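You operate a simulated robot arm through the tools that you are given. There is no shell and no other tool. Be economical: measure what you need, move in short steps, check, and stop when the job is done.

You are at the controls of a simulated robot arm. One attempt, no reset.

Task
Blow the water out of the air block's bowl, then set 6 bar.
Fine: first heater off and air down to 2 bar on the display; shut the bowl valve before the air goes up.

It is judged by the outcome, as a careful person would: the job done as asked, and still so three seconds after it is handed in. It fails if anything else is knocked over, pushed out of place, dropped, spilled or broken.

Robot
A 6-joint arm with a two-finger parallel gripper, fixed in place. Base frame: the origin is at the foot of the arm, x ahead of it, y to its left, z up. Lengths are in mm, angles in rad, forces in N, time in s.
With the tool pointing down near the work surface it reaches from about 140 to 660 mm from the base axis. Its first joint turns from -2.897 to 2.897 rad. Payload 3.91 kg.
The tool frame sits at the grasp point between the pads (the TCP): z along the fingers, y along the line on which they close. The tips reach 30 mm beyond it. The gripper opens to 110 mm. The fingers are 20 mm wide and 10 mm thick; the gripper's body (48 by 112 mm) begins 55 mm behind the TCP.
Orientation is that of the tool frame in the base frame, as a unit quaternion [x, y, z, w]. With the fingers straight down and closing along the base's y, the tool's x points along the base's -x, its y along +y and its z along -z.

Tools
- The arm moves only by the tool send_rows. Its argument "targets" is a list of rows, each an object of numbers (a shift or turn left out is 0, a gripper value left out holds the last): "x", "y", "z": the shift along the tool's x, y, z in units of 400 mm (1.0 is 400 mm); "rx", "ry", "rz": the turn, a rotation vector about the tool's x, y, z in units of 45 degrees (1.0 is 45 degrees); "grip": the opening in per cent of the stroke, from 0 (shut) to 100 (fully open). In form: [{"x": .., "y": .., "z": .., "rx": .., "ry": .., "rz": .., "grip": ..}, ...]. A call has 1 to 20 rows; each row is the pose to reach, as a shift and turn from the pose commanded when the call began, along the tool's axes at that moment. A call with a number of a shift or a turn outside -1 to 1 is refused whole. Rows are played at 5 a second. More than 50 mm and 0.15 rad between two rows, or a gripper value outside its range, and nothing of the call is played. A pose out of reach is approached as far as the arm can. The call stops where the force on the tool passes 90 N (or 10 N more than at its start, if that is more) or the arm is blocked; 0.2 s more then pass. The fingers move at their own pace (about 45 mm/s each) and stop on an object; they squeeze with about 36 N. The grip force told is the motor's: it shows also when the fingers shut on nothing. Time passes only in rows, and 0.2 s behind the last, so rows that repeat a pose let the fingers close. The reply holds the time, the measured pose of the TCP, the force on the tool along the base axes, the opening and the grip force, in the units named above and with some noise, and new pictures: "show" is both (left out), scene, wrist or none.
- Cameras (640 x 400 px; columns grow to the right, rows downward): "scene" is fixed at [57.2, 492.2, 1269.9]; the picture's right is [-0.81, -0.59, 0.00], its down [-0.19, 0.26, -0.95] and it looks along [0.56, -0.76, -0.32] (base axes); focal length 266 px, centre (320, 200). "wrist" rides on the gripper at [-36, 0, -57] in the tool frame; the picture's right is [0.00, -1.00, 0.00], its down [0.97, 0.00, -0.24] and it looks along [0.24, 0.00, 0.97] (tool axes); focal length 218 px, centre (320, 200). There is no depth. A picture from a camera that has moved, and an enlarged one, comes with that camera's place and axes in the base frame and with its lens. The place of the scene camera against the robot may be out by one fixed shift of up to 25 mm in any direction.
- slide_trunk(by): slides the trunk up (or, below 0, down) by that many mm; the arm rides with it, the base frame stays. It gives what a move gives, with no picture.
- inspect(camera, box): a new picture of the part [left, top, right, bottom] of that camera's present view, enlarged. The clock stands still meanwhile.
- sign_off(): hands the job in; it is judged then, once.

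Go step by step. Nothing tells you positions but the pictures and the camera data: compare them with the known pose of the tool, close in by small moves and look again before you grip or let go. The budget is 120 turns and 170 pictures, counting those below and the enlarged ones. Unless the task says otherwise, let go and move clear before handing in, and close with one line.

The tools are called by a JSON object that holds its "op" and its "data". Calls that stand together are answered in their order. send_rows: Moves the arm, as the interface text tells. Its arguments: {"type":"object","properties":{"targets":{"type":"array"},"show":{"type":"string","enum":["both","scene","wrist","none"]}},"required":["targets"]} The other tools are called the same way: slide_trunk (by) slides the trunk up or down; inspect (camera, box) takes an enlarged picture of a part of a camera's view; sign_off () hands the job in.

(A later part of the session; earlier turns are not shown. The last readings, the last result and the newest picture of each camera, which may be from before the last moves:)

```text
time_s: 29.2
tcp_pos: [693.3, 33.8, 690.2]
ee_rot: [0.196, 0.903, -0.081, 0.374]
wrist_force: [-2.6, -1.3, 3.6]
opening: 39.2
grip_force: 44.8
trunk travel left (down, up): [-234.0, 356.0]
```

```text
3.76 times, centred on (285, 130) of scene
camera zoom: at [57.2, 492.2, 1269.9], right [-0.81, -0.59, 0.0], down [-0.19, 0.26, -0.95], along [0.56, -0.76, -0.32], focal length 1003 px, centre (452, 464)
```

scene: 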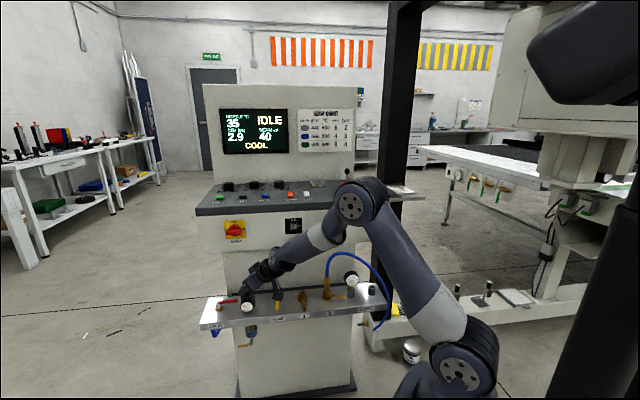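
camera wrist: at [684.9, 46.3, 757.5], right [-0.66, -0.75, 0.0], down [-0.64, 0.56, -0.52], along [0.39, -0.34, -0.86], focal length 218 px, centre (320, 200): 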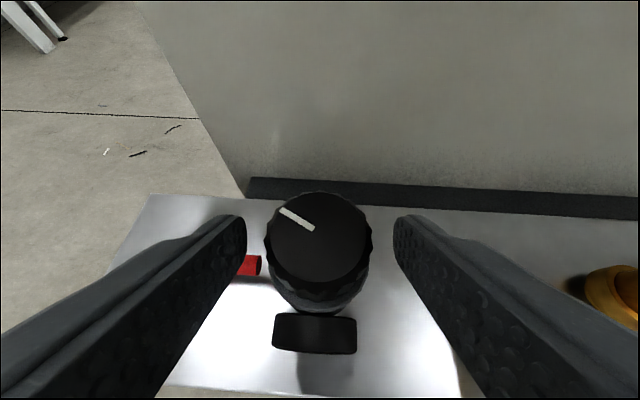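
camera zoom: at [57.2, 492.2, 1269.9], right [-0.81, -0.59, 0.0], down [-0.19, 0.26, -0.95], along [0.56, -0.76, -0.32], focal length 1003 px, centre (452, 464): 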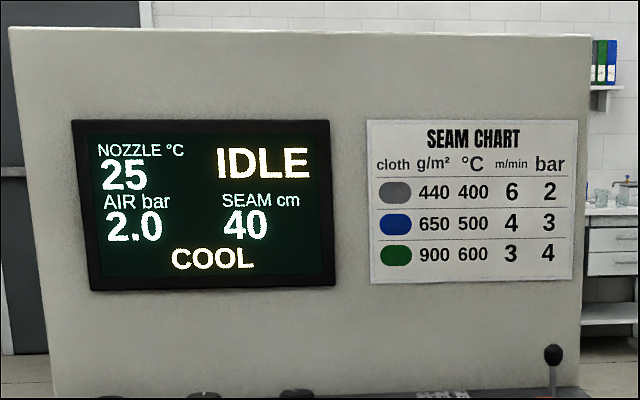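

2.0 bar. I release and back straight out.

{"op": "send_rows", "data": {"targets": [{"grip": 60}, {"grip": 60}, {"z": -0.1}, {"z": -0.2}, {"z": -0.3}, {"z": -0.38}], "show": "both"}}

{"op": "inspect", "data": {"camera": "scene", "box": [200, 95, 370, 165]}}

{"op": "inspect", "data": {"camera": "scene", "box": [220, 310, 284, 355]}}

```text
time_s: 30.6
tcp_pos: [596.2, 77.8, 797.4]
ee_rot: [0.196, 0.903, -0.081, 0.374]
wrist_force: [0.1, 0.2, -0.5]
opening: 65.9
grip_force: 0.3
trunk travel left (down, up): [-234.0, 356.0]
camera wrist: at [582.5, 83.8, 865.5], right [-0.41, -0.91, 0.0], down [-0.78, 0.35, -0.52], along [0.47, -0.21, -0.86], focal length 218 px, centre (320, 200)
```

scene: 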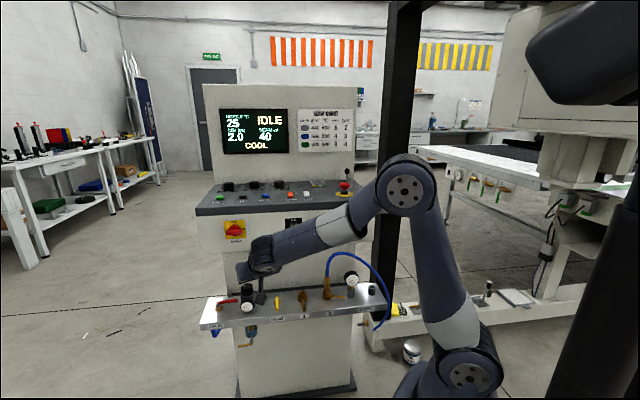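
wrist: 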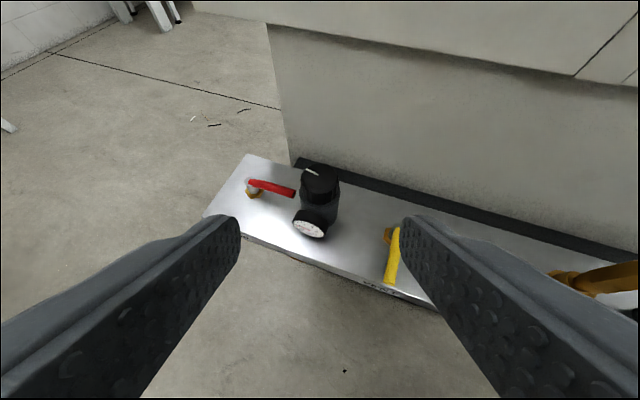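

```text
3.76 times, centred on (285, 130) of scene
camera zoom: at [57.2, 492.2, 1269.9], right [-0.81, -0.59, 0.0], down [-0.19, 0.26, -0.95], along [0.56, -0.76, -0.32], focal length 1003 px, centre (452, 464)
```

zoom: 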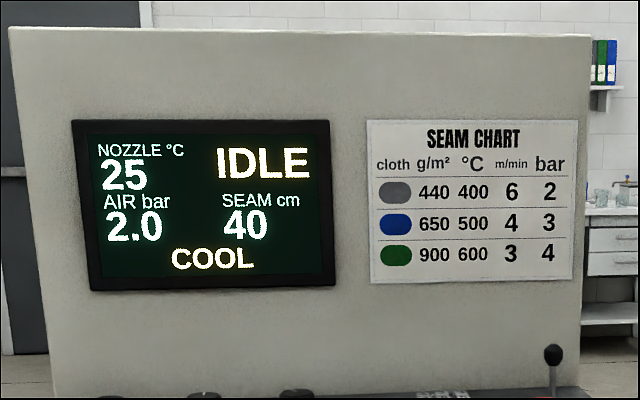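

```text
8.89 times, centred on (252, 332) of scene
camera zoom: at [57.2, 492.2, 1269.9], right [-0.81, -0.59, 0.0], down [-0.19, 0.26, -0.95], along [0.56, -0.76, -0.32], focal length 2368 px, centre (924, -978)
```

zoom: 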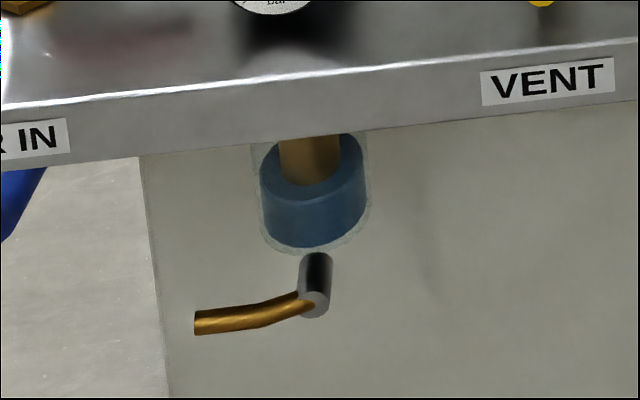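

Air holds at 2.0 and the nozzle is cool. The drain is a quarter-turn lever under the bowl, currently crosswise (shut). I back off, square up, then slide the trunk down to look at it from the front.

{"op": "send_rows", "data": {"targets": [{"z": -0.026, "x": 0.026, "y": 0.0675, "rx": 0.11, "rz": 0.11, "grip": 0}, {"z": -0.052, "x": 0.052, "y": 0.135, "rx": 0.22, "rz": 0.22}, {"z": -0.078, "x": 0.078, "y": 0.2025, "rx": 0.33, "rz": 0.33}], "show": "none"}}

{"op": "slide_trunk", "data": {"by": -200}}

{"op": "send_rows", "data": {"targets": [{"ry": -0.15, "z": -0.03, "x": 0.03}, {"ry": -0.3, "z": -0.06, "x": 0.06}, {"ry": -0.45, "z": -0.09, "x": 0.09}, {"ry": -0.6, "z": -0.09, "x": 0.09}], "show": "both"}}

```text
time_s: 31.4
tcp_pos: [589.0, 170.4, 797.3]
ee_rot: [0.358, 0.852, -0.149, 0.353]
wrist_force: [-0.3, -0.1, 1.3]
opening: 0.0
grip_force: 4.2
trunk travel left (down, up): [-234.0, 356.0]
```

```text
time_s: 33.6
tcp_pos: [589.3, 170.6, 597.2]
ee_rot: [0.356, 0.852, -0.148, 0.353]
wrist_force: [0.5, -0.4, -0.1]
opening: 0.1
grip_force: 35.9
trunk travel left (down, up): [-34.0, 556.0]
```

```text
time_s: 34.6
tcp_pos: [554.0, 206.5, 596.7]
ee_rot: [0.313, 0.746, -0.227, 0.542]
wrist_force: [-0.2, 0.3, -0.4]
opening: 0.1
grip_force: 36.0
trunk travel left (down, up): [-34.0, 556.0]
camera wrist: at [523.8, 237.0, 650.1], right [-0.71, -0.7, 0.0], down [-0.37, 0.38, -0.85], along [0.6, -0.61, -0.53], focal length 218 px, centre (320, 200)
```

scene: 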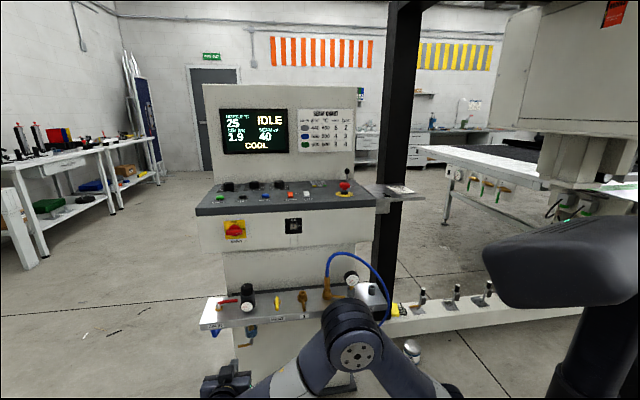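
wrist: 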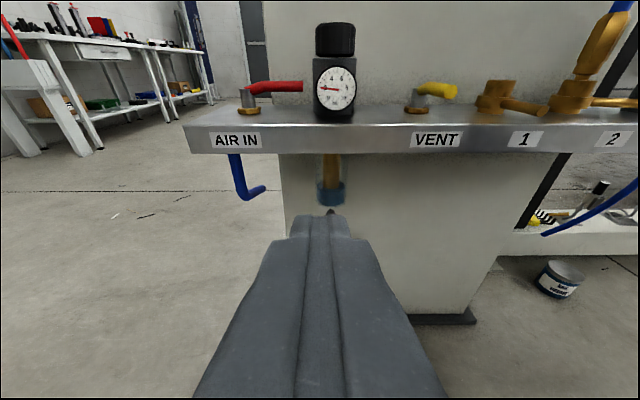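

{"op": "send_rows", "data": {"targets": [{"x": 0.095, "z": 0.031, "y": 0.075}, {"x": 0.19, "z": 0.062, "y": 0.15}], "show": "wrist"}}

{"op": "inspect", "data": {"camera": "scene", "box": [200, 95, 370, 165]}}

{"op": "inspect", "data": {"camera": "wrist", "box": [280, 80, 480, 210]}}

```text
time_s: 35.2
tcp_pos: [596.6, 248.3, 518.8]
ee_rot: [0.313, 0.745, -0.227, 0.543]
wrist_force: [0.1, -0.5, 0.5]
opening: 0.2
grip_force: 36.4
trunk travel left (down, up): [-34.0, 556.0]
camera wrist: at [566.4, 279.0, 571.3], right [-0.71, -0.7, 0.0], down [-0.37, 0.38, -0.85], along [0.6, -0.61, -0.53], focal length 218 px, centre (320, 200)
```

wrist: 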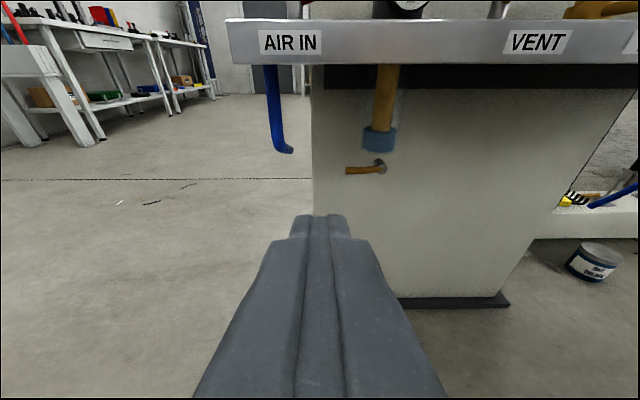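

```text
3.76 times, centred on (285, 130) of scene
camera zoom: at [57.2, 492.2, 1269.9], right [-0.81, -0.59, 0.0], down [-0.19, 0.26, -0.95], along [0.56, -0.76, -0.32], focal length 1003 px, centre (452, 464)
```

zoom: 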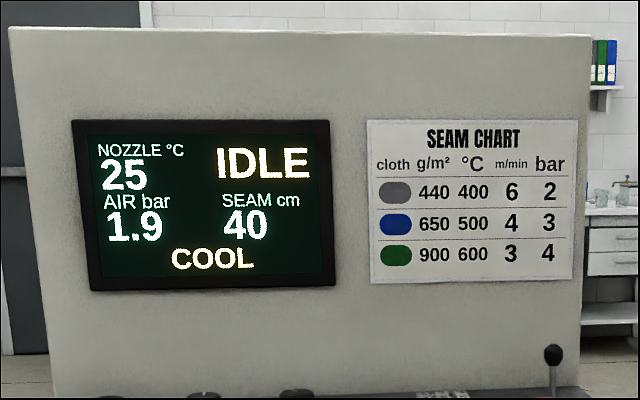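

```text
3.08 times, centred on (380, 145) of wrist
camera zoom: at [566.4, 279.0, 571.3], right [-0.71, -0.7, 0.0], down [-0.37, 0.38, -0.85], along [0.6, -0.61, -0.53], focal length 672 px, centre (135, 369)
```

zoom: 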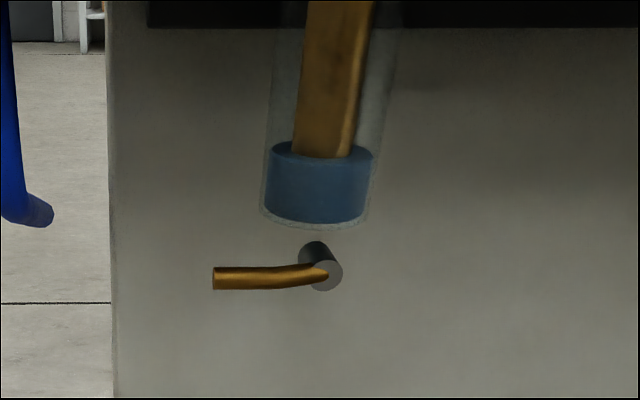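

The lever is at about z=457, a horizontal stem under the bowl with the handle pointing left. The air drifted to 1.9 after settling, so before opening anything I'll go back and trim it to 2.0.

{"op": "slide_trunk", "data": {"by": 200}}

{"op": "send_rows", "data": {"targets": [{"z": 0.0, "x": 0.0, "y": -0.09, "ry": 0.12, "grip": 60}, {"z": 0.04, "x": -0.015, "y": -0.194, "ry": 0.25}, {"z": 0.14, "x": -0.05, "y": -0.194, "ry": 0.4}, {"z": 0.24, "x": -0.087, "y": -0.194, "ry": 0.53}, {"z": 0.34, "x": -0.125, "y": -0.194, "ry": 0.6}, {"z": 0.4415, "x": -0.162, "y": -0.194, "ry": 0.6}], "show": "both"}}

```text
time_s: 37.4
tcp_pos: [597.6, 247.4, 718.0]
ee_rot: [0.313, 0.746, -0.228, 0.542]
wrist_force: [0.0, -0.3, -0.2]
opening: 0.2
grip_force: 36.1
trunk travel left (down, up): [-234.0, 356.0]
```

```text
time_s: 38.8
tcp_pos: [674.1, 58.7, 725.5]
ee_rot: [0.358, 0.852, -0.148, 0.353]
wrist_force: [-0.2, -1.1, 0.4]
opening: 66.0
grip_force: 0.0
trunk travel left (down, up): [-234.0, 356.0]
camera wrist: at [663.1, 69.5, 792.2], right [-0.71, -0.7, 0.0], down [-0.6, 0.61, -0.52], along [0.36, -0.37, -0.86], focal length 218 px, centre (320, 200)
```

scene: 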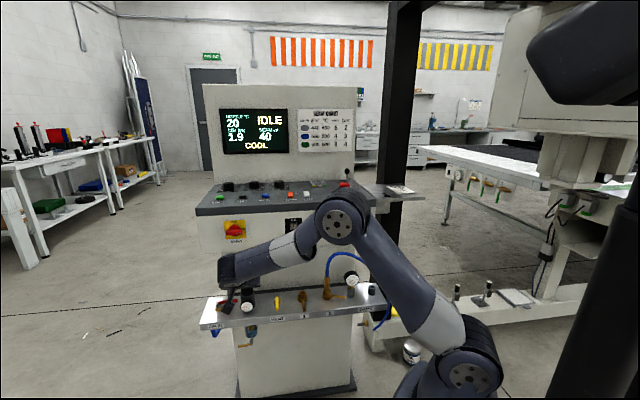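
wrist: 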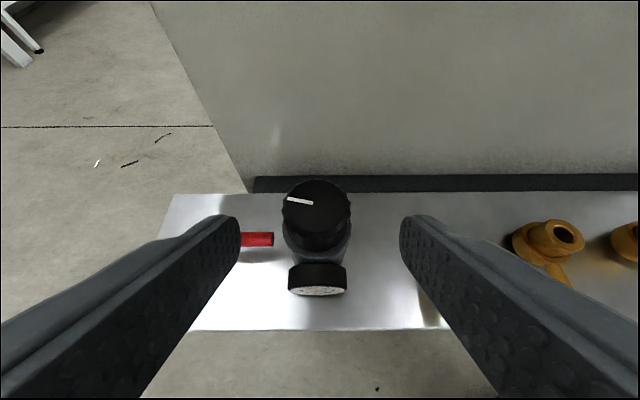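

{"op": "send_rows", "data": {"targets": [{"z": 0.06, "x": 0.003, "y": 0.006}, {"z": 0.12, "x": 0.005, "y": 0.006}, {"z": 0.12, "x": 0.005, "y": 0.006, "grip": 0}, {"z": 0.12, "x": 0.005, "y": 0.006}, {"z": 0.12, "x": 0.005, "y": 0.006}], "show": "none"}}

{"op": "send_rows", "data": {"targets": [{"rx": 0.05, "rz": 0.05, "y": 0.002}, {"rx": 0.05, "rz": 0.05, "y": 0.002}, {"rx": 0.05, "rz": 0.05, "y": 0.002}, {"rx": 0.05, "rz": 0.05, "y": 0.002}, {"rx": 0.05, "rz": 0.05, "y": 0.002}, {"rx": 0.05, "rz": 0.05, "y": 0.002}, {"rx": 0.05, "rz": 0.05, "y": 0.002}, {"rx": 0.05, "rz": 0.05, "y": 0.002}, {"rx": 0.05, "rz": 0.05, "y": 0.002}, {"rx": 0.05, "rz": 0.05, "y": 0.002}, {"rx": 0.05, "rz": 0.05, "y": 0.002}, {"rx": 0.05, "rz": 0.05, "y": 0.002}], "show": "none"}}

{"op": "inspect", "data": {"camera": "scene", "box": [200, 95, 370, 165]}}

```text
time_s: 40.0
tcp_pos: [697.0, 36.6, 689.3]
ee_rot: [0.358, 0.852, -0.148, 0.353]
wrist_force: [2.1, -0.8, -1.5]
opening: 39.3
grip_force: 44.9
trunk travel left (down, up): [-234.0, 356.0]
```

```text
time_s: 42.6
tcp_pos: [697.2, 38.6, 689.8]
ee_rot: [0.381, 0.842, -0.157, 0.348]
wrist_force: [6.9, -6.0, -1.7]
opening: 39.1
grip_force: 44.6
trunk travel left (down, up): [-234.0, 356.0]
```

```text
3.76 times, centred on (285, 130) of scene
camera zoom: at [57.2, 492.2, 1269.9], right [-0.81, -0.59, 0.0], down [-0.19, 0.26, -0.95], along [0.56, -0.76, -0.32], focal length 1003 px, centre (452, 464)
```

zoom: 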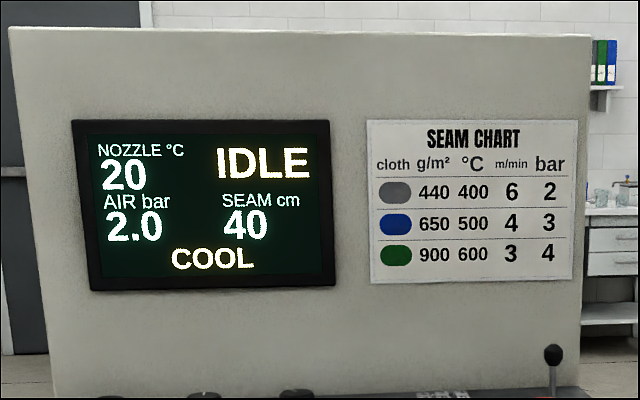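

Steady 2.0. I release, back out, and go down again to the drain lever.

{"op": "send_rows", "data": {"targets": [{"grip": 60}, {"grip": 60}, {"z": -0.1}, {"z": -0.2}, {"z": -0.3}, {"z": -0.4, "x": 0.03, "rx": -0.05, "rz": -0.05, "grip": 0}, {"z": -0.5, "x": 0.1, "y": 0.03, "rx": -0.05, "rz": -0.05}], "show": "none"}}

{"op": "slide_trunk", "data": {"by": -230}}

{"op": "send_rows", "data": {"targets": [{"ry": -0.15}, {"ry": -0.3}, {"ry": -0.45, "x": 0.06, "z": 0.06}, {"ry": -0.6, "x": 0.12, "z": 0.12}], "show": "both"}}

{"op": "inspect", "data": {"camera": "scene", "box": [200, 95, 370, 165]}}

```text
refused: row 7 steps farther than a row can; nothing moved
```

```text
time_s: 43.3
tcp_pos: [697.0, 39.1, 682.9]
ee_rot: [0.381, 0.836, -0.16, 0.362]
wrist_force: [-46.5, 6.8, 40.5]
opening: 39.1
grip_force: 44.7
trunk travel left (down, up): [-206.0, 384.0]
stopped: the force on the tool passed its limit (the readings are from after the stop); the commanded pose is now the measured one
```

```text
time_s: 44.1
tcp_pos: [702.0, 35.4, 675.1]
ee_rot: [0.352, 0.752, -0.226, 0.51]
wrist_force: [-58.3, 2.2, 44.4]
opening: 39.8
grip_force: 44.4
trunk travel left (down, up): [-206.0, 384.0]
stopped in row 4: the force on the tool passed its limit (the readings are from after the stop); the commanded pose is now the measured one
camera wrist: at [675.1, 64.0, 732.1], right [-0.76, -0.65, -0.02], down [-0.37, 0.46, -0.81], along [0.53, -0.61, -0.59], focal length 218 px, centre (320, 200)
```

scene: 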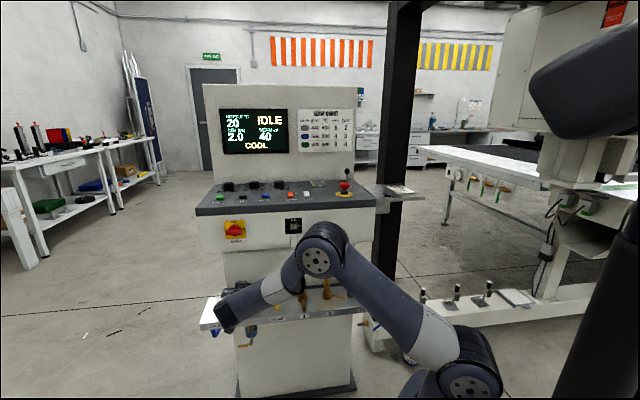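
wrist: 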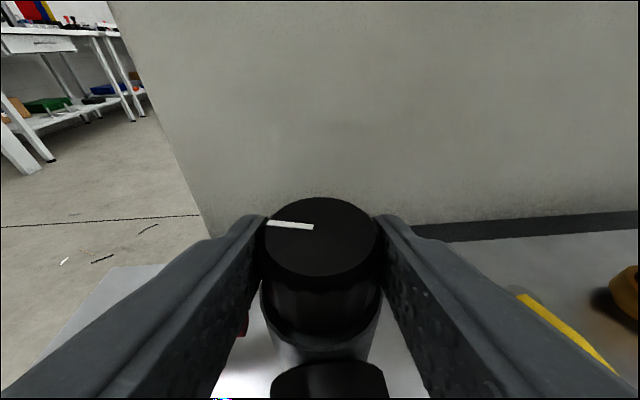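

```text
3.76 times, centred on (285, 130) of scene
camera zoom: at [57.2, 492.2, 1269.9], right [-0.81, -0.59, 0.0], down [-0.19, 0.26, -0.95], along [0.56, -0.76, -0.32], focal length 1003 px, centre (452, 464)
```

zoom: 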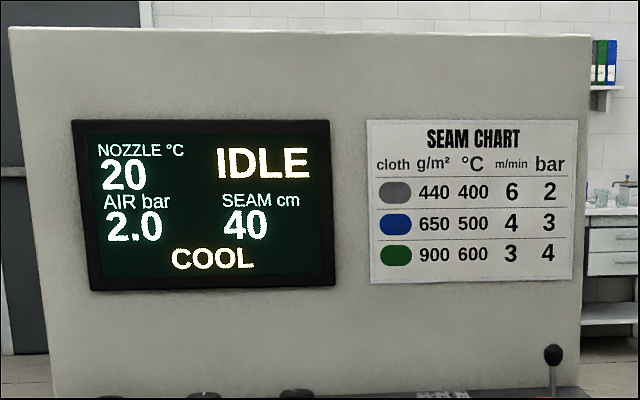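

One call was refused and I should not have chained the next ones: the gripper was still on the knob when the trunk slid, but the force stop caught it and the display still reads 2.0. I now open gently and back out, one step at a time.

{"op": "send_rows", "data": {"targets": [{"grip": 47}, {"grip": 47}, {"z": -0.02, "x": -0.03}, {"z": -0.08, "x": -0.06}, {"z": -0.18, "x": -0.06}, {"z": -0.28, "x": -0.06}], "show": "both"}}

```text
time_s: 45.5
tcp_pos: [644.6, 106.2, 733.5]
ee_rot: [0.351, 0.757, -0.223, 0.504]
wrist_force: [0.4, 0.1, 0.6]
opening: 51.9
grip_force: 0.1
trunk travel left (down, up): [-206.0, 384.0]
camera wrist: at [618.1, 134.1, 790.5], right [-0.76, -0.65, -0.02], down [-0.38, 0.46, -0.8], along [0.53, -0.6, -0.6], focal length 218 px, centre (320, 200)
```

scene: 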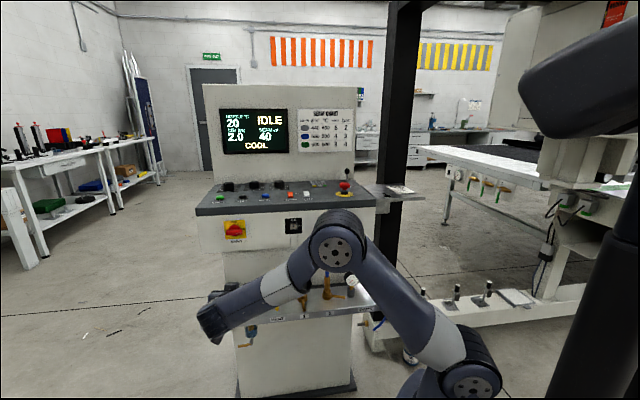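
wrist: 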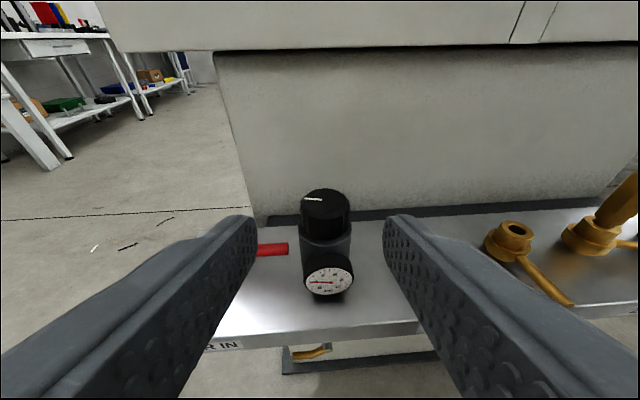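

{"op": "send_rows", "data": {"targets": [{"z": -0.1, "x": 0.042, "y": 0.03, "ry": -0.1, "rx": -0.045, "rz": -0.019, "grip": 0}, {"z": -0.195, "x": 0.083, "y": 0.0675, "ry": -0.22, "rx": -0.09, "rz": -0.038}, {"z": -0.195, "x": 0.083, "y": 0.0675, "ry": -0.22, "rx": -0.09, "rz": -0.038}], "show": "none"}}

```text
time_s: 46.3
tcp_pos: [609.3, 189.1, 735.1]
ee_rot: [0.301, 0.723, -0.233, 0.577]
wrist_force: [-0.5, 0.5, -0.7]
opening: 0.0
grip_force: 18.2
trunk travel left (down, up): [-206.0, 384.0]
```

{"op": "slide_trunk", "data": {"by": -195}}

```text
time_s: 48.4
tcp_pos: [608.9, 188.3, 539.9]
ee_rot: [0.301, 0.724, -0.232, 0.577]
wrist_force: [0.4, 0.7, -1.1]
opening: 0.0
grip_force: 36.2
trunk travel left (down, up): [-11.0, 579.0]
```

{"op": "send_rows", "data": {"targets": [{"z": 0.11, "x": 0.025}, {"z": 0.224, "x": 0.05}], "show": "both"}}

{"op": "inspect", "data": {"camera": "wrist", "box": [240, 100, 440, 230]}}

{"op": "inspect", "data": {"camera": "scene", "box": [210, 300, 290, 350]}}

```text
time_s: 49.0
tcp_pos: [665.8, 130.6, 500.2]
ee_rot: [0.301, 0.723, -0.233, 0.577]
wrist_force: [-0.6, 0.1, -0.1]
opening: 0.1
grip_force: 36.3
trunk travel left (down, up): [-11.0, 579.0]
camera wrist: at [633.1, 163.6, 549.4], right [-0.7, -0.71, -0.01], down [-0.32, 0.33, -0.89], along [0.64, -0.62, -0.45], focal length 218 px, centre (320, 200)
```

scene: 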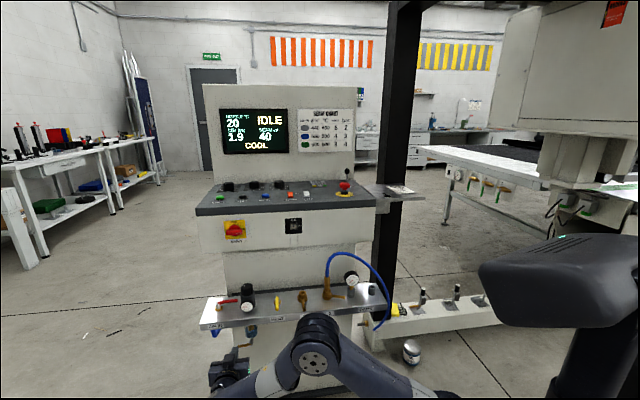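
wrist: 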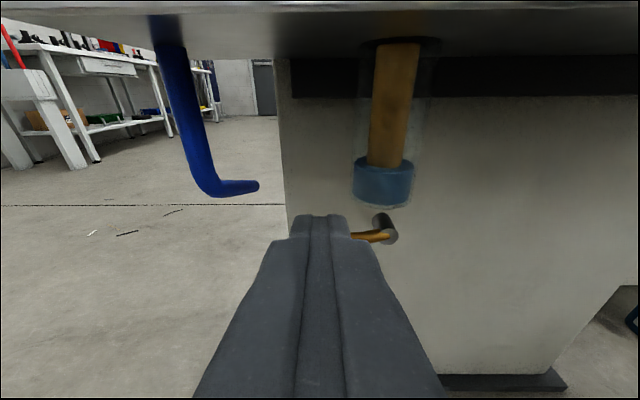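

```text
3.08 times, centred on (340, 165) of wrist
camera zoom: at [633.1, 163.6, 549.4], right [-0.7, -0.71, -0.01], down [-0.32, 0.33, -0.89], along [0.64, -0.62, -0.45], focal length 672 px, centre (258, 308)
```

zoom: 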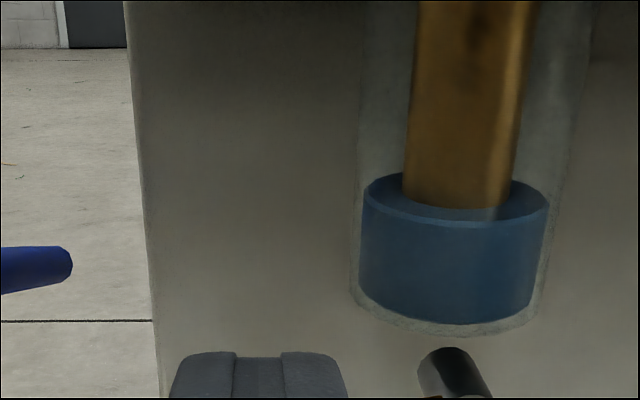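

```text
8.00 times, centred on (250, 325) of scene
camera zoom: at [57.2, 492.2, 1269.9], right [-0.81, -0.59, 0.0], down [-0.19, 0.26, -0.95], along [0.56, -0.76, -0.32], focal length 2132 px, centre (880, -800)
```

zoom: 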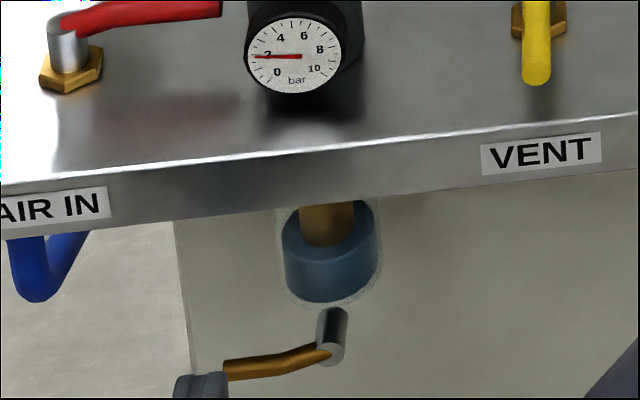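

The gauge reads 2 and the display flickers between 1.9 and 2.0, i.e. about 1.95, which is good. The closed fingertips are just above and in front of the handle's end, so I slide in over it.

{"op": "send_rows", "data": {"targets": [{"z": 0.075, "x": -0.018, "y": -0.004}, {"z": 0.151, "x": -0.0355, "y": -0.0075}], "show": "wrist"}}

{"op": "inspect", "data": {"camera": "scene", "box": [210, 300, 290, 350]}}

```text
time_s: 49.6
tcp_pos: [709.6, 84.4, 500.1]
ee_rot: [0.3, 0.724, -0.232, 0.577]
wrist_force: [-0.6, 0.6, 0.3]
opening: 0.0
grip_force: 36.2
trunk travel left (down, up): [-11.0, 579.0]
camera wrist: at [675.2, 117.6, 549.5], right [-0.7, -0.71, -0.01], down [-0.32, 0.33, -0.89], along [0.64, -0.62, -0.45], focal length 218 px, centre (320, 200)
```

wrist: 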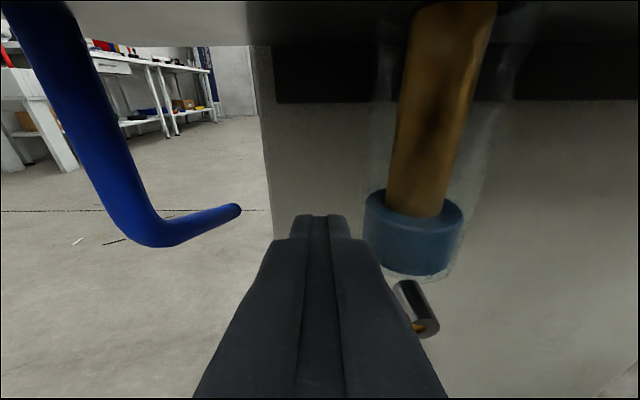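

```text
8.00 times, centred on (250, 325) of scene
camera zoom: at [57.2, 492.2, 1269.9], right [-0.81, -0.59, 0.0], down [-0.19, 0.26, -0.95], along [0.56, -0.76, -0.32], focal length 2132 px, centre (880, -800)
```

zoom: 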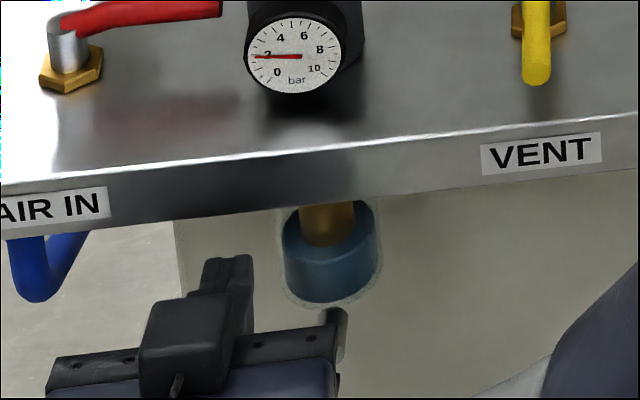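

The fingers are over the handle, left of the bowl. Now I push the handle down along its arc to open the drain.

{"op": "send_rows", "data": {"targets": [{"x": 0.0292, "z": 0.0069}, {"x": 0.0536, "z": 0.0126}, {"x": 0.0779, "z": 0.0183}, {"x": 0.0998, "z": 0.0235}, {"x": 0.1218, "z": 0.0286, "y": -0.005}], "show": "wrist"}}

{"op": "inspect", "data": {"camera": "scene", "box": [210, 300, 290, 350]}}

```text
time_s: 50.8
tcp_pos: [707.8, 83.7, 449.8]
ee_rot: [0.3, 0.723, -0.233, 0.577]
wrist_force: [0.0, -0.4, -0.4]
opening: 0.1
grip_force: 35.6
trunk travel left (down, up): [-11.0, 579.0]
camera wrist: at [674.4, 116.2, 499.2], right [-0.7, -0.71, -0.01], down [-0.32, 0.33, -0.89], along [0.64, -0.62, -0.45], focal length 218 px, centre (320, 200)
```

wrist: 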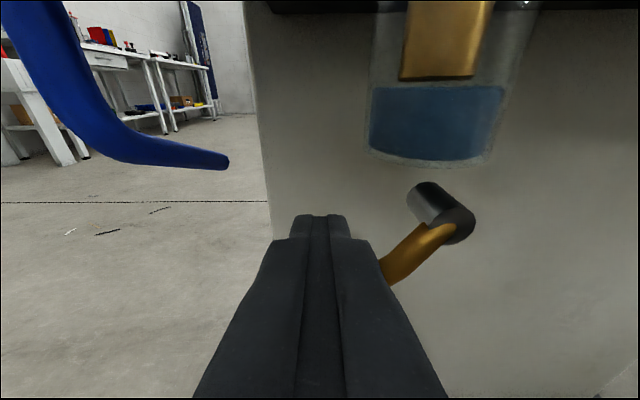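

```text
8.00 times, centred on (250, 325) of scene
camera zoom: at [57.2, 492.2, 1269.9], right [-0.81, -0.59, 0.0], down [-0.19, 0.26, -0.95], along [0.56, -0.76, -0.32], focal length 2132 px, centre (880, -800)
```

zoom: 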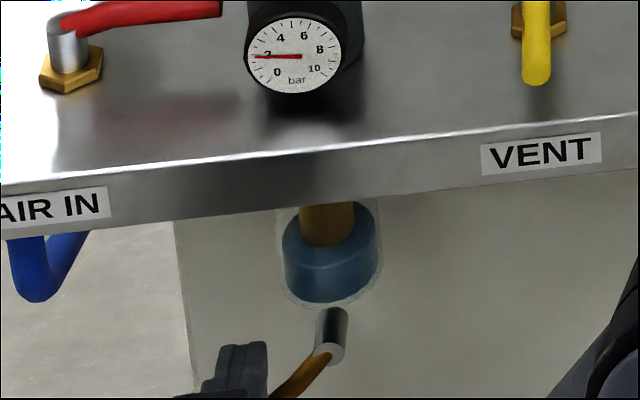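

The handle follows freely. I continue round to vertical.

{"op": "send_rows", "data": {"targets": [{"x": 0.0195, "z": 0.0046, "y": -0.01}, {"x": 0.0341, "z": 0.008, "y": -0.0225}, {"x": 0.0487, "z": 0.0115, "y": -0.0375}, {"x": 0.0584, "z": 0.0138, "y": -0.0525}, {"x": 0.0609, "z": 0.0143, "y": -0.0675}], "show": "wrist"}}

{"op": "inspect", "data": {"camera": "scene", "box": [210, 300, 306, 360]}}

```text
time_s: 52.0
tcp_pos: [690.0, 67.1, 424.5]
ee_rot: [0.299, 0.724, -0.231, 0.578]
wrist_force: [1.9, 10.4, 0.2]
opening: 0.2
grip_force: 36.3
trunk travel left (down, up): [-11.0, 579.0]
camera wrist: at [655.9, 99.6, 474.3], right [-0.7, -0.71, -0.01], down [-0.32, 0.33, -0.89], along [0.64, -0.62, -0.45], focal length 218 px, centre (320, 200)
```

wrist: 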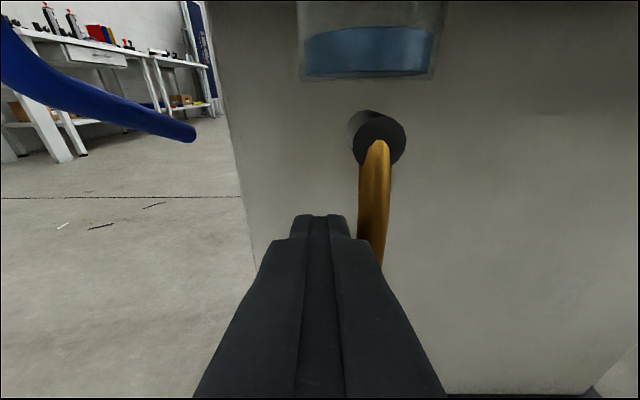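

```text
6.67 times, centred on (258, 330) of scene
camera zoom: at [57.2, 492.2, 1269.9], right [-0.81, -0.59, 0.0], down [-0.19, 0.26, -0.95], along [0.56, -0.76, -0.32], focal length 1776 px, centre (733, -667)
```

zoom: 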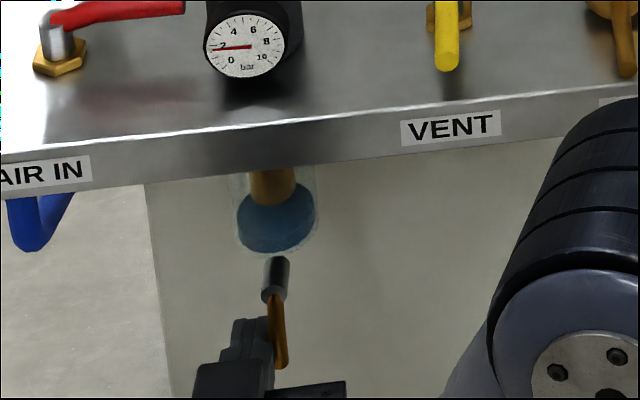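

The drain is open and the water level is visibly dropping. I hold and wait.

{"op": "send_rows", "data": {"targets": [{"y": 0.005}, {"y": 0.01}, {"y": 0.01}, {"y": 0.01}, {"y": 0.01}, {"y": 0.01}, {"y": 0.01}, {"y": 0.01}, {"y": 0.01}, {"y": 0.01}, {"y": 0.01}, {"y": 0.01}, {"y": 0.01}, {"y": 0.01}, {"y": 0.01}], "show": "both"}}

{"op": "inspect", "data": {"camera": "scene", "box": [210, 300, 306, 360]}}

```text
time_s: 55.2
tcp_pos: [692.7, 68.4, 426.4]
ee_rot: [0.3, 0.723, -0.233, 0.577]
wrist_force: [1.5, 2.6, -0.2]
opening: 0.1
grip_force: 36.1
trunk travel left (down, up): [-11.0, 579.0]
camera wrist: at [658.6, 100.2, 474.2], right [-0.7, -0.71, -0.01], down [-0.32, 0.33, -0.89], along [0.64, -0.62, -0.45], focal length 218 px, centre (320, 200)
```

scene: 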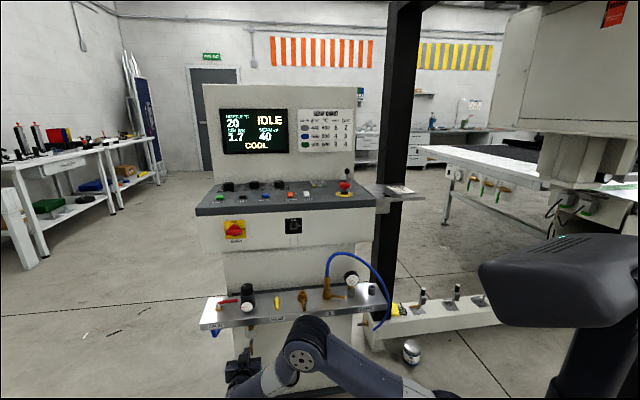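
wrist: 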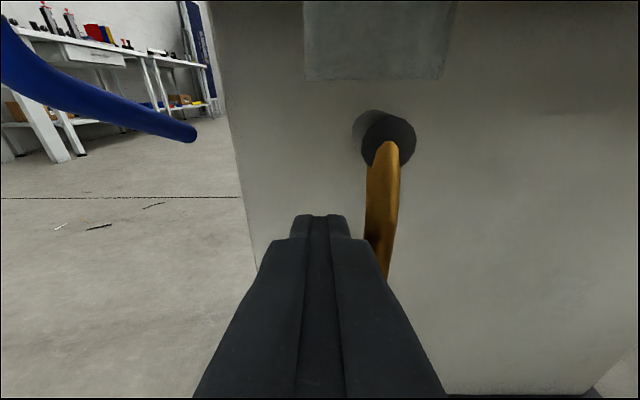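

```text
6.67 times, centred on (258, 330) of scene
camera zoom: at [57.2, 492.2, 1269.9], right [-0.81, -0.59, 0.0], down [-0.19, 0.26, -0.95], along [0.56, -0.76, -0.32], focal length 1776 px, centre (733, -667)
```

zoom: 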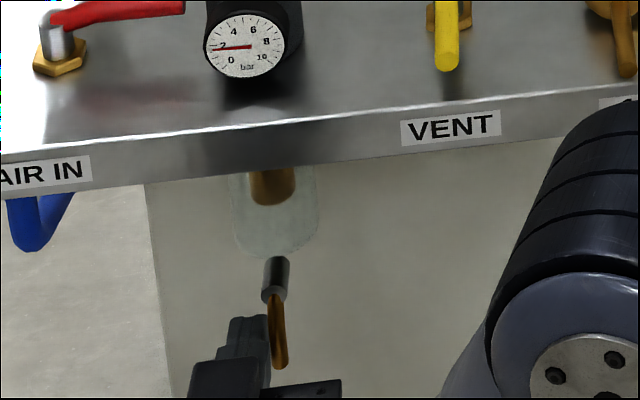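

The bowl is empty and dry. I step back, go round to the right of the handle, and check before pushing it shut.

{"op": "send_rows", "data": {"targets": [{"z": -0.075, "x": 0.017, "y": 0.005}, {"z": -0.146, "x": 0.034}, {"z": -0.146, "x": 0.034, "y": -0.05}, {"z": -0.146, "x": 0.034, "y": -0.105}, {"z": -0.075, "x": 0.017, "y": -0.105}, {"z": 0.0, "x": 0.0, "y": -0.105}], "show": "wrist"}}

{"op": "inspect", "data": {"camera": "scene", "box": [210, 300, 306, 360]}}

```text
time_s: 56.6
tcp_pos: [663.0, 38.7, 423.5]
ee_rot: [0.3, 0.723, -0.232, 0.577]
wrist_force: [0.4, -0.6, 0.1]
opening: 0.0
grip_force: 35.6
trunk travel left (down, up): [-11.0, 579.0]
camera wrist: at [629.2, 70.9, 473.3], right [-0.7, -0.71, -0.01], down [-0.32, 0.33, -0.89], along [0.64, -0.62, -0.45], focal length 218 px, centre (320, 200)
```

wrist: 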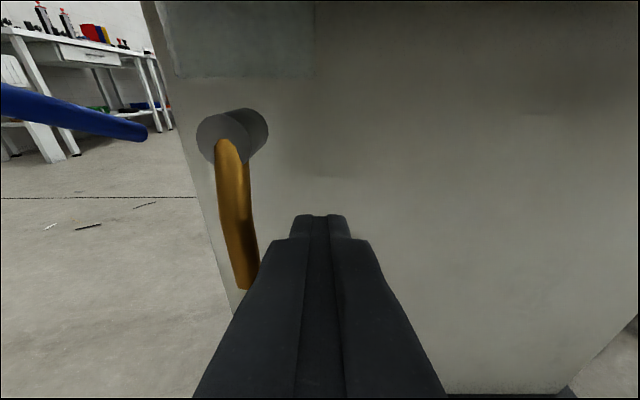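

```text
6.67 times, centred on (258, 330) of scene
camera zoom: at [57.2, 492.2, 1269.9], right [-0.81, -0.59, 0.0], down [-0.19, 0.26, -0.95], along [0.56, -0.76, -0.32], focal length 1776 px, centre (733, -667)
```

zoom: 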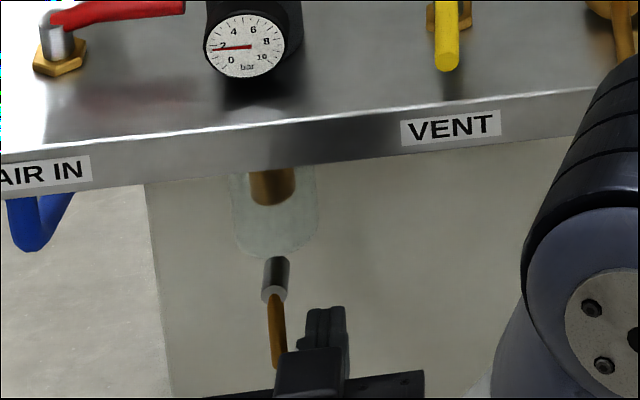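

The fingers are right of the handle. I push it left and up along the arc back to its original position.

{"op": "send_rows", "data": {"targets": [{"y": 0.0225}, {"y": 0.045, "x": 0.0024}, {"y": 0.0675, "x": 0.0024}, {"y": 0.09, "x": -0.0049, "z": -0.0011}, {"y": 0.11, "x": -0.0122, "z": -0.0029}, {"y": 0.125, "x": -0.0219, "z": -0.0052}, {"y": 0.1375, "x": -0.0341, "z": -0.008}, {"y": 0.1475, "x": -0.0487, "z": -0.0115}, {"y": 0.1525, "x": -0.0609, "z": -0.0143}], "show": "wrist"}}

{"op": "inspect", "data": {"camera": "scene", "box": [210, 300, 306, 360]}}

```text
time_s: 58.6
tcp_pos: [705.1, 79.6, 446.2]
ee_rot: [0.3, 0.725, -0.233, 0.574]
wrist_force: [-9.1, -0.3, -14.9]
opening: 0.0
grip_force: 35.8
trunk travel left (down, up): [-11.0, 579.0]
camera wrist: at [670.8, 113.2, 496.1], right [-0.7, -0.71, -0.01], down [-0.32, 0.33, -0.89], along [0.63, -0.62, -0.46], focal length 218 px, centre (320, 200)
```

wrist: 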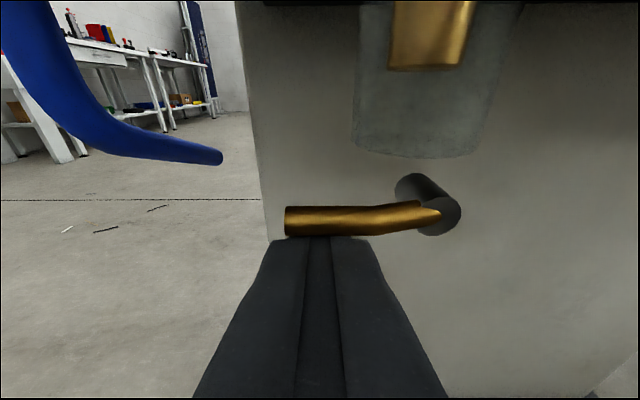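

```text
6.67 times, centred on (258, 330) of scene
camera zoom: at [57.2, 492.2, 1269.9], right [-0.81, -0.59, 0.0], down [-0.19, 0.26, -0.95], along [0.56, -0.76, -0.32], focal length 1776 px, centre (733, -667)
```

zoom: 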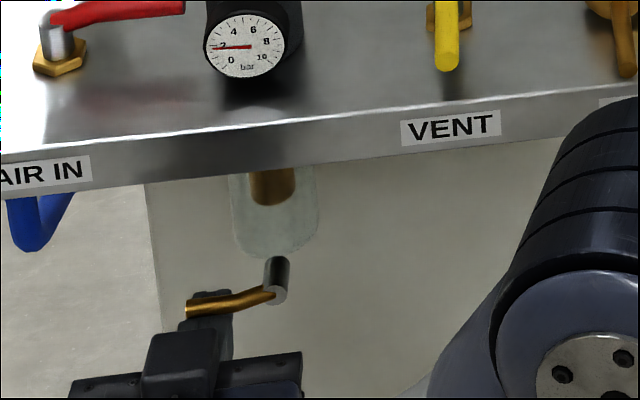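

The handle is back up with a firm stop felt. A small final push to seat it, then I drop away and back out.

{"op": "send_rows", "data": {"targets": [{"x": -0.008}, {"x": -0.012}, {"x": -0.012}, {"x": 0.02}, {"x": 0.04, "z": -0.05}, {"x": 0.06, "z": -0.15}, {"x": 0.08, "z": -0.25}, {"x": 0.08, "z": -0.35}], "show": "both"}}

{"op": "inspect", "data": {"camera": "scene", "box": [200, 95, 370, 165]}}

{"op": "inspect", "data": {"camera": "scene", "box": [210, 300, 306, 360]}}

```text
time_s: 60.4
tcp_pos: [603.9, 180.7, 451.6]
ee_rot: [0.301, 0.722, -0.233, 0.577]
wrist_force: [0.0, 0.7, 0.4]
opening: 0.2
grip_force: 35.8
trunk travel left (down, up): [-11.0, 579.0]
camera wrist: at [569.9, 214.4, 500.5], right [-0.7, -0.71, -0.01], down [-0.32, 0.33, -0.89], along [0.64, -0.62, -0.45], focal length 218 px, centre (320, 200)
```

scene: 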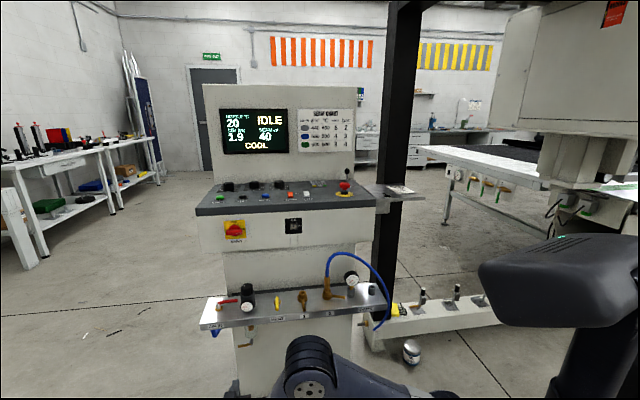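
wrist: 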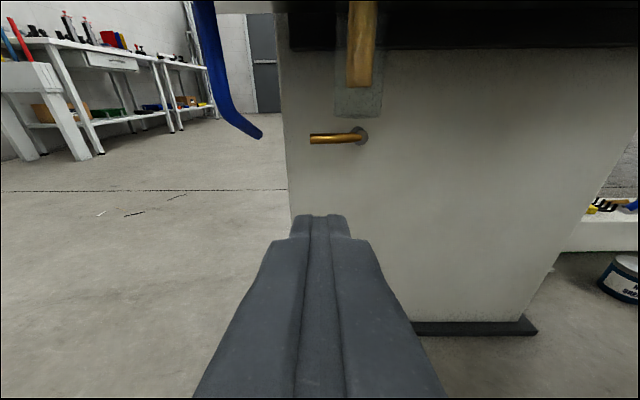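

```text
3.76 times, centred on (285, 130) of scene
camera zoom: at [57.2, 492.2, 1269.9], right [-0.81, -0.59, 0.0], down [-0.19, 0.26, -0.95], along [0.56, -0.76, -0.32], focal length 1003 px, centre (452, 464)
```

zoom: 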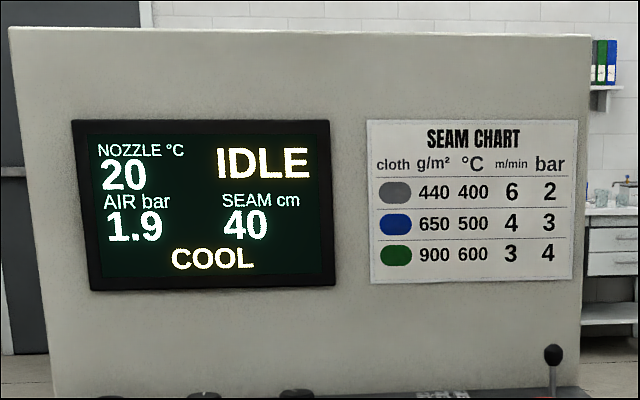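

```text
6.67 times, centred on (258, 330) of scene
camera zoom: at [57.2, 492.2, 1269.9], right [-0.81, -0.59, 0.0], down [-0.19, 0.26, -0.95], along [0.56, -0.76, -0.32], focal length 1776 px, centre (733, -667)
```

zoom: 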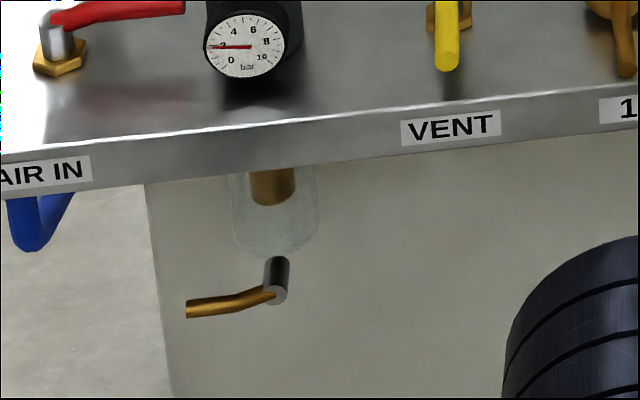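

The drain is shut, the bowl is empty, and air has recovered to 1.9 with no leak. I raise the trunk to the height used for the regulator.

{"op": "slide_trunk", "data": {"by": 223}}

```text
time_s: 62.8
tcp_pos: [603.5, 181.2, 674.0]
ee_rot: [0.301, 0.723, -0.233, 0.576]
wrist_force: [0.5, -0.9, -0.1]
opening: 0.1
grip_force: 35.6
trunk travel left (down, up): [-234.0, 356.0]
```

{"op": "send_rows", "data": {"targets": [{"x": -0.06, "z": -0.015, "ry": 0.15, "y": -0.04, "grip": 60}, {"x": -0.124, "z": -0.029, "ry": 0.3, "y": -0.0855}, {"x": -0.15, "z": 0.08, "ry": 0.45, "y": -0.0855}, {"x": -0.176, "z": 0.19, "ry": 0.6, "y": -0.0855}, {"x": -0.202, "z": 0.301, "ry": 0.707, "y": -0.0855}, {"x": -0.202, "z": 0.301, "ry": 0.707, "y": -0.0855}], "show": "wrist"}}

```text
time_s: 64.2
tcp_pos: [676.4, 61.8, 725.7]
ee_rot: [0.353, 0.854, -0.141, 0.356]
wrist_force: [-0.1, 0.2, -0.2]
opening: 65.9
grip_force: 0.0
trunk travel left (down, up): [-234.0, 356.0]
camera wrist: at [665.6, 71.3, 792.9], right [-0.7, -0.71, -0.01], down [-0.6, 0.61, -0.52], along [0.37, -0.36, -0.86], focal length 218 px, centre (320, 200)
```

wrist: 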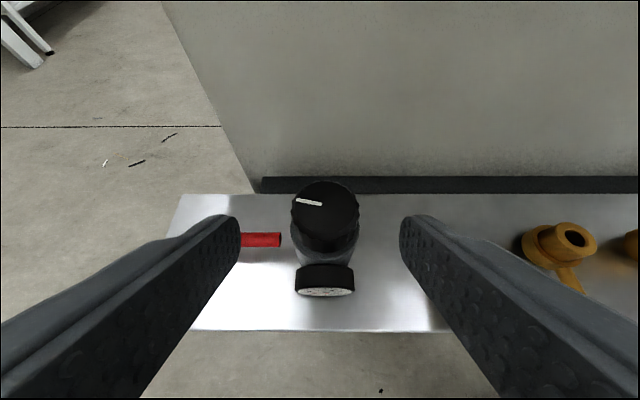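

{"op": "send_rows", "data": {"targets": [{"z": 0.06, "x": 0.003, "y": -0.006}, {"z": 0.12, "x": 0.006, "y": -0.006, "grip": 55}], "show": "none"}}

{"op": "send_rows", "data": {"targets": [{"rx": -0.1257, "rz": -0.1257, "y": -0.0049}, {"rx": -0.251, "rz": -0.251, "y": -0.0096, "x": -0.001, "z": 0.001}, {"rx": -0.377, "rz": -0.377, "y": -0.0142, "x": -0.0021, "z": 0.0021}, {"rx": -0.503, "rz": -0.503, "y": -0.0185, "x": -0.0038, "z": 0.0038}, {"rx": -0.628, "rz": -0.628, "y": -0.0225, "x": -0.0058, "z": 0.0058}], "show": "wrist"}}

```text
time_s: 64.8
tcp_pos: [697.6, 37.5, 689.4]
ee_rot: [0.353, 0.853, -0.142, 0.356]
wrist_force: [0.5, 0.0, 0.6]
opening: 60.5
grip_force: 0.0
trunk travel left (down, up): [-234.0, 356.0]
```

```text
time_s: 66.0
tcp_pos: [695.5, 29.3, 690.1]
ee_rot: [0.04, 0.921, -0.012, 0.387]
wrist_force: [-0.6, 1.2, 0.6]
opening: 60.5
grip_force: 0.1
trunk travel left (down, up): [-234.0, 356.0]
camera wrist: at [678.4, 29.7, 756.4], right [-0.08, -1.0, -0.01], down [-0.85, 0.07, -0.52], along [0.52, -0.04, -0.85], focal length 218 px, centre (320, 200)
```

wrist: 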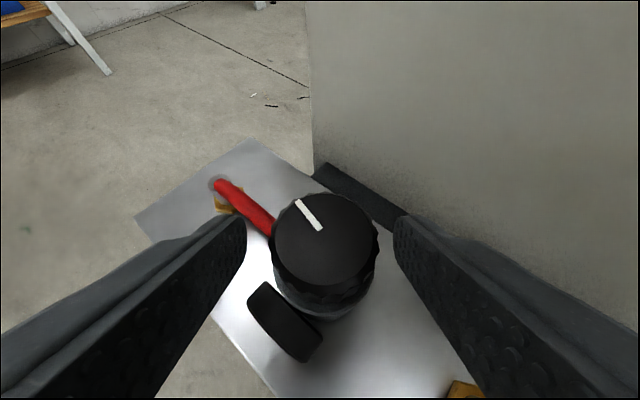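

Now close and turn clockwise (up).

{"op": "send_rows", "data": {"targets": [{"y": -0.006, "grip": 0}, {"y": -0.006}, {"y": -0.006}, {"rx": 0.1257, "rz": 0.1257, "y": -0.001}, {"rx": 0.251, "rz": 0.251, "y": 0.0036, "x": -0.001, "z": 0.001}, {"rx": 0.377, "rz": 0.377, "y": 0.0082, "x": -0.0021, "z": 0.0021}, {"rx": 0.503, "rz": 0.503, "y": 0.0125, "x": -0.0038, "z": 0.0038}, {"rx": 0.628, "rz": 0.628, "y": 0.0165, "x": -0.0058, "z": 0.0058}, {"rx": 0.754, "rz": 0.754, "y": 0.02, "x": -0.0082, "z": 0.0082}], "show": "none"}}

{"op": "send_rows", "data": {"targets": [{"rx": 0.1257, "rz": 0.1257, "y": 0.0049}, {"rx": 0.251, "rz": 0.251, "y": 0.0096, "x": -0.001, "z": 0.001}, {"rx": 0.377, "rz": 0.377, "y": 0.0142, "x": -0.0021, "z": 0.0021}, {"rx": 0.503, "rz": 0.503, "y": 0.0185, "x": -0.0038, "z": 0.0038}, {"rx": 0.628, "rz": 0.628, "y": 0.0225, "x": -0.0058, "z": 0.0058}, {"rx": 0.628, "rz": 0.628, "y": 0.0225, "x": -0.0058, "z": 0.0058}], "show": "both"}}

```text
time_s: 68.0
tcp_pos: [699.8, 38.2, 690.0]
ee_rot: [0.411, 0.827, -0.165, 0.345]
wrist_force: [1.1, 16.8, -1.0]
opening: 39.2
grip_force: 45.0
trunk travel left (down, up): [-234.0, 356.0]
```

```text
time_s: 69.4
tcp_pos: [709.4, 41.9, 690.1]
ee_rot: [0.67, 0.638, -0.27, 0.266]
wrist_force: [9.3, 23.0, 5.1]
opening: 39.4
grip_force: 45.3
trunk travel left (down, up): [-234.0, 356.0]
camera wrist: at [709.0, 55.4, 756.8], right [-1.0, 0.05, -0.01], down [0.04, 0.86, -0.51], along [-0.02, -0.51, -0.86], focal length 218 px, centre (320, 200)
```

scene: 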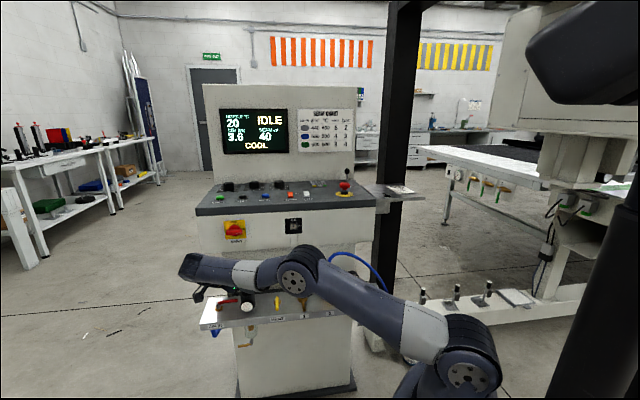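
wrist: 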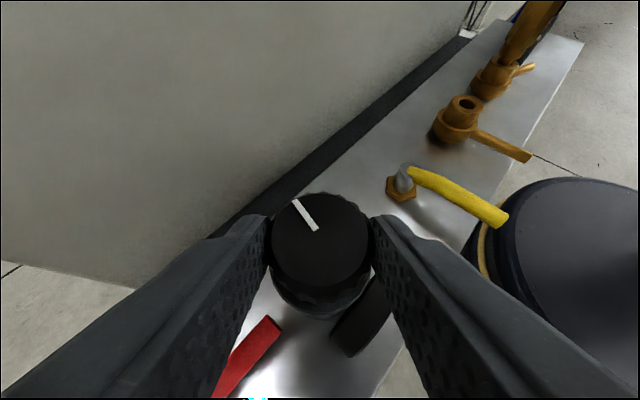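

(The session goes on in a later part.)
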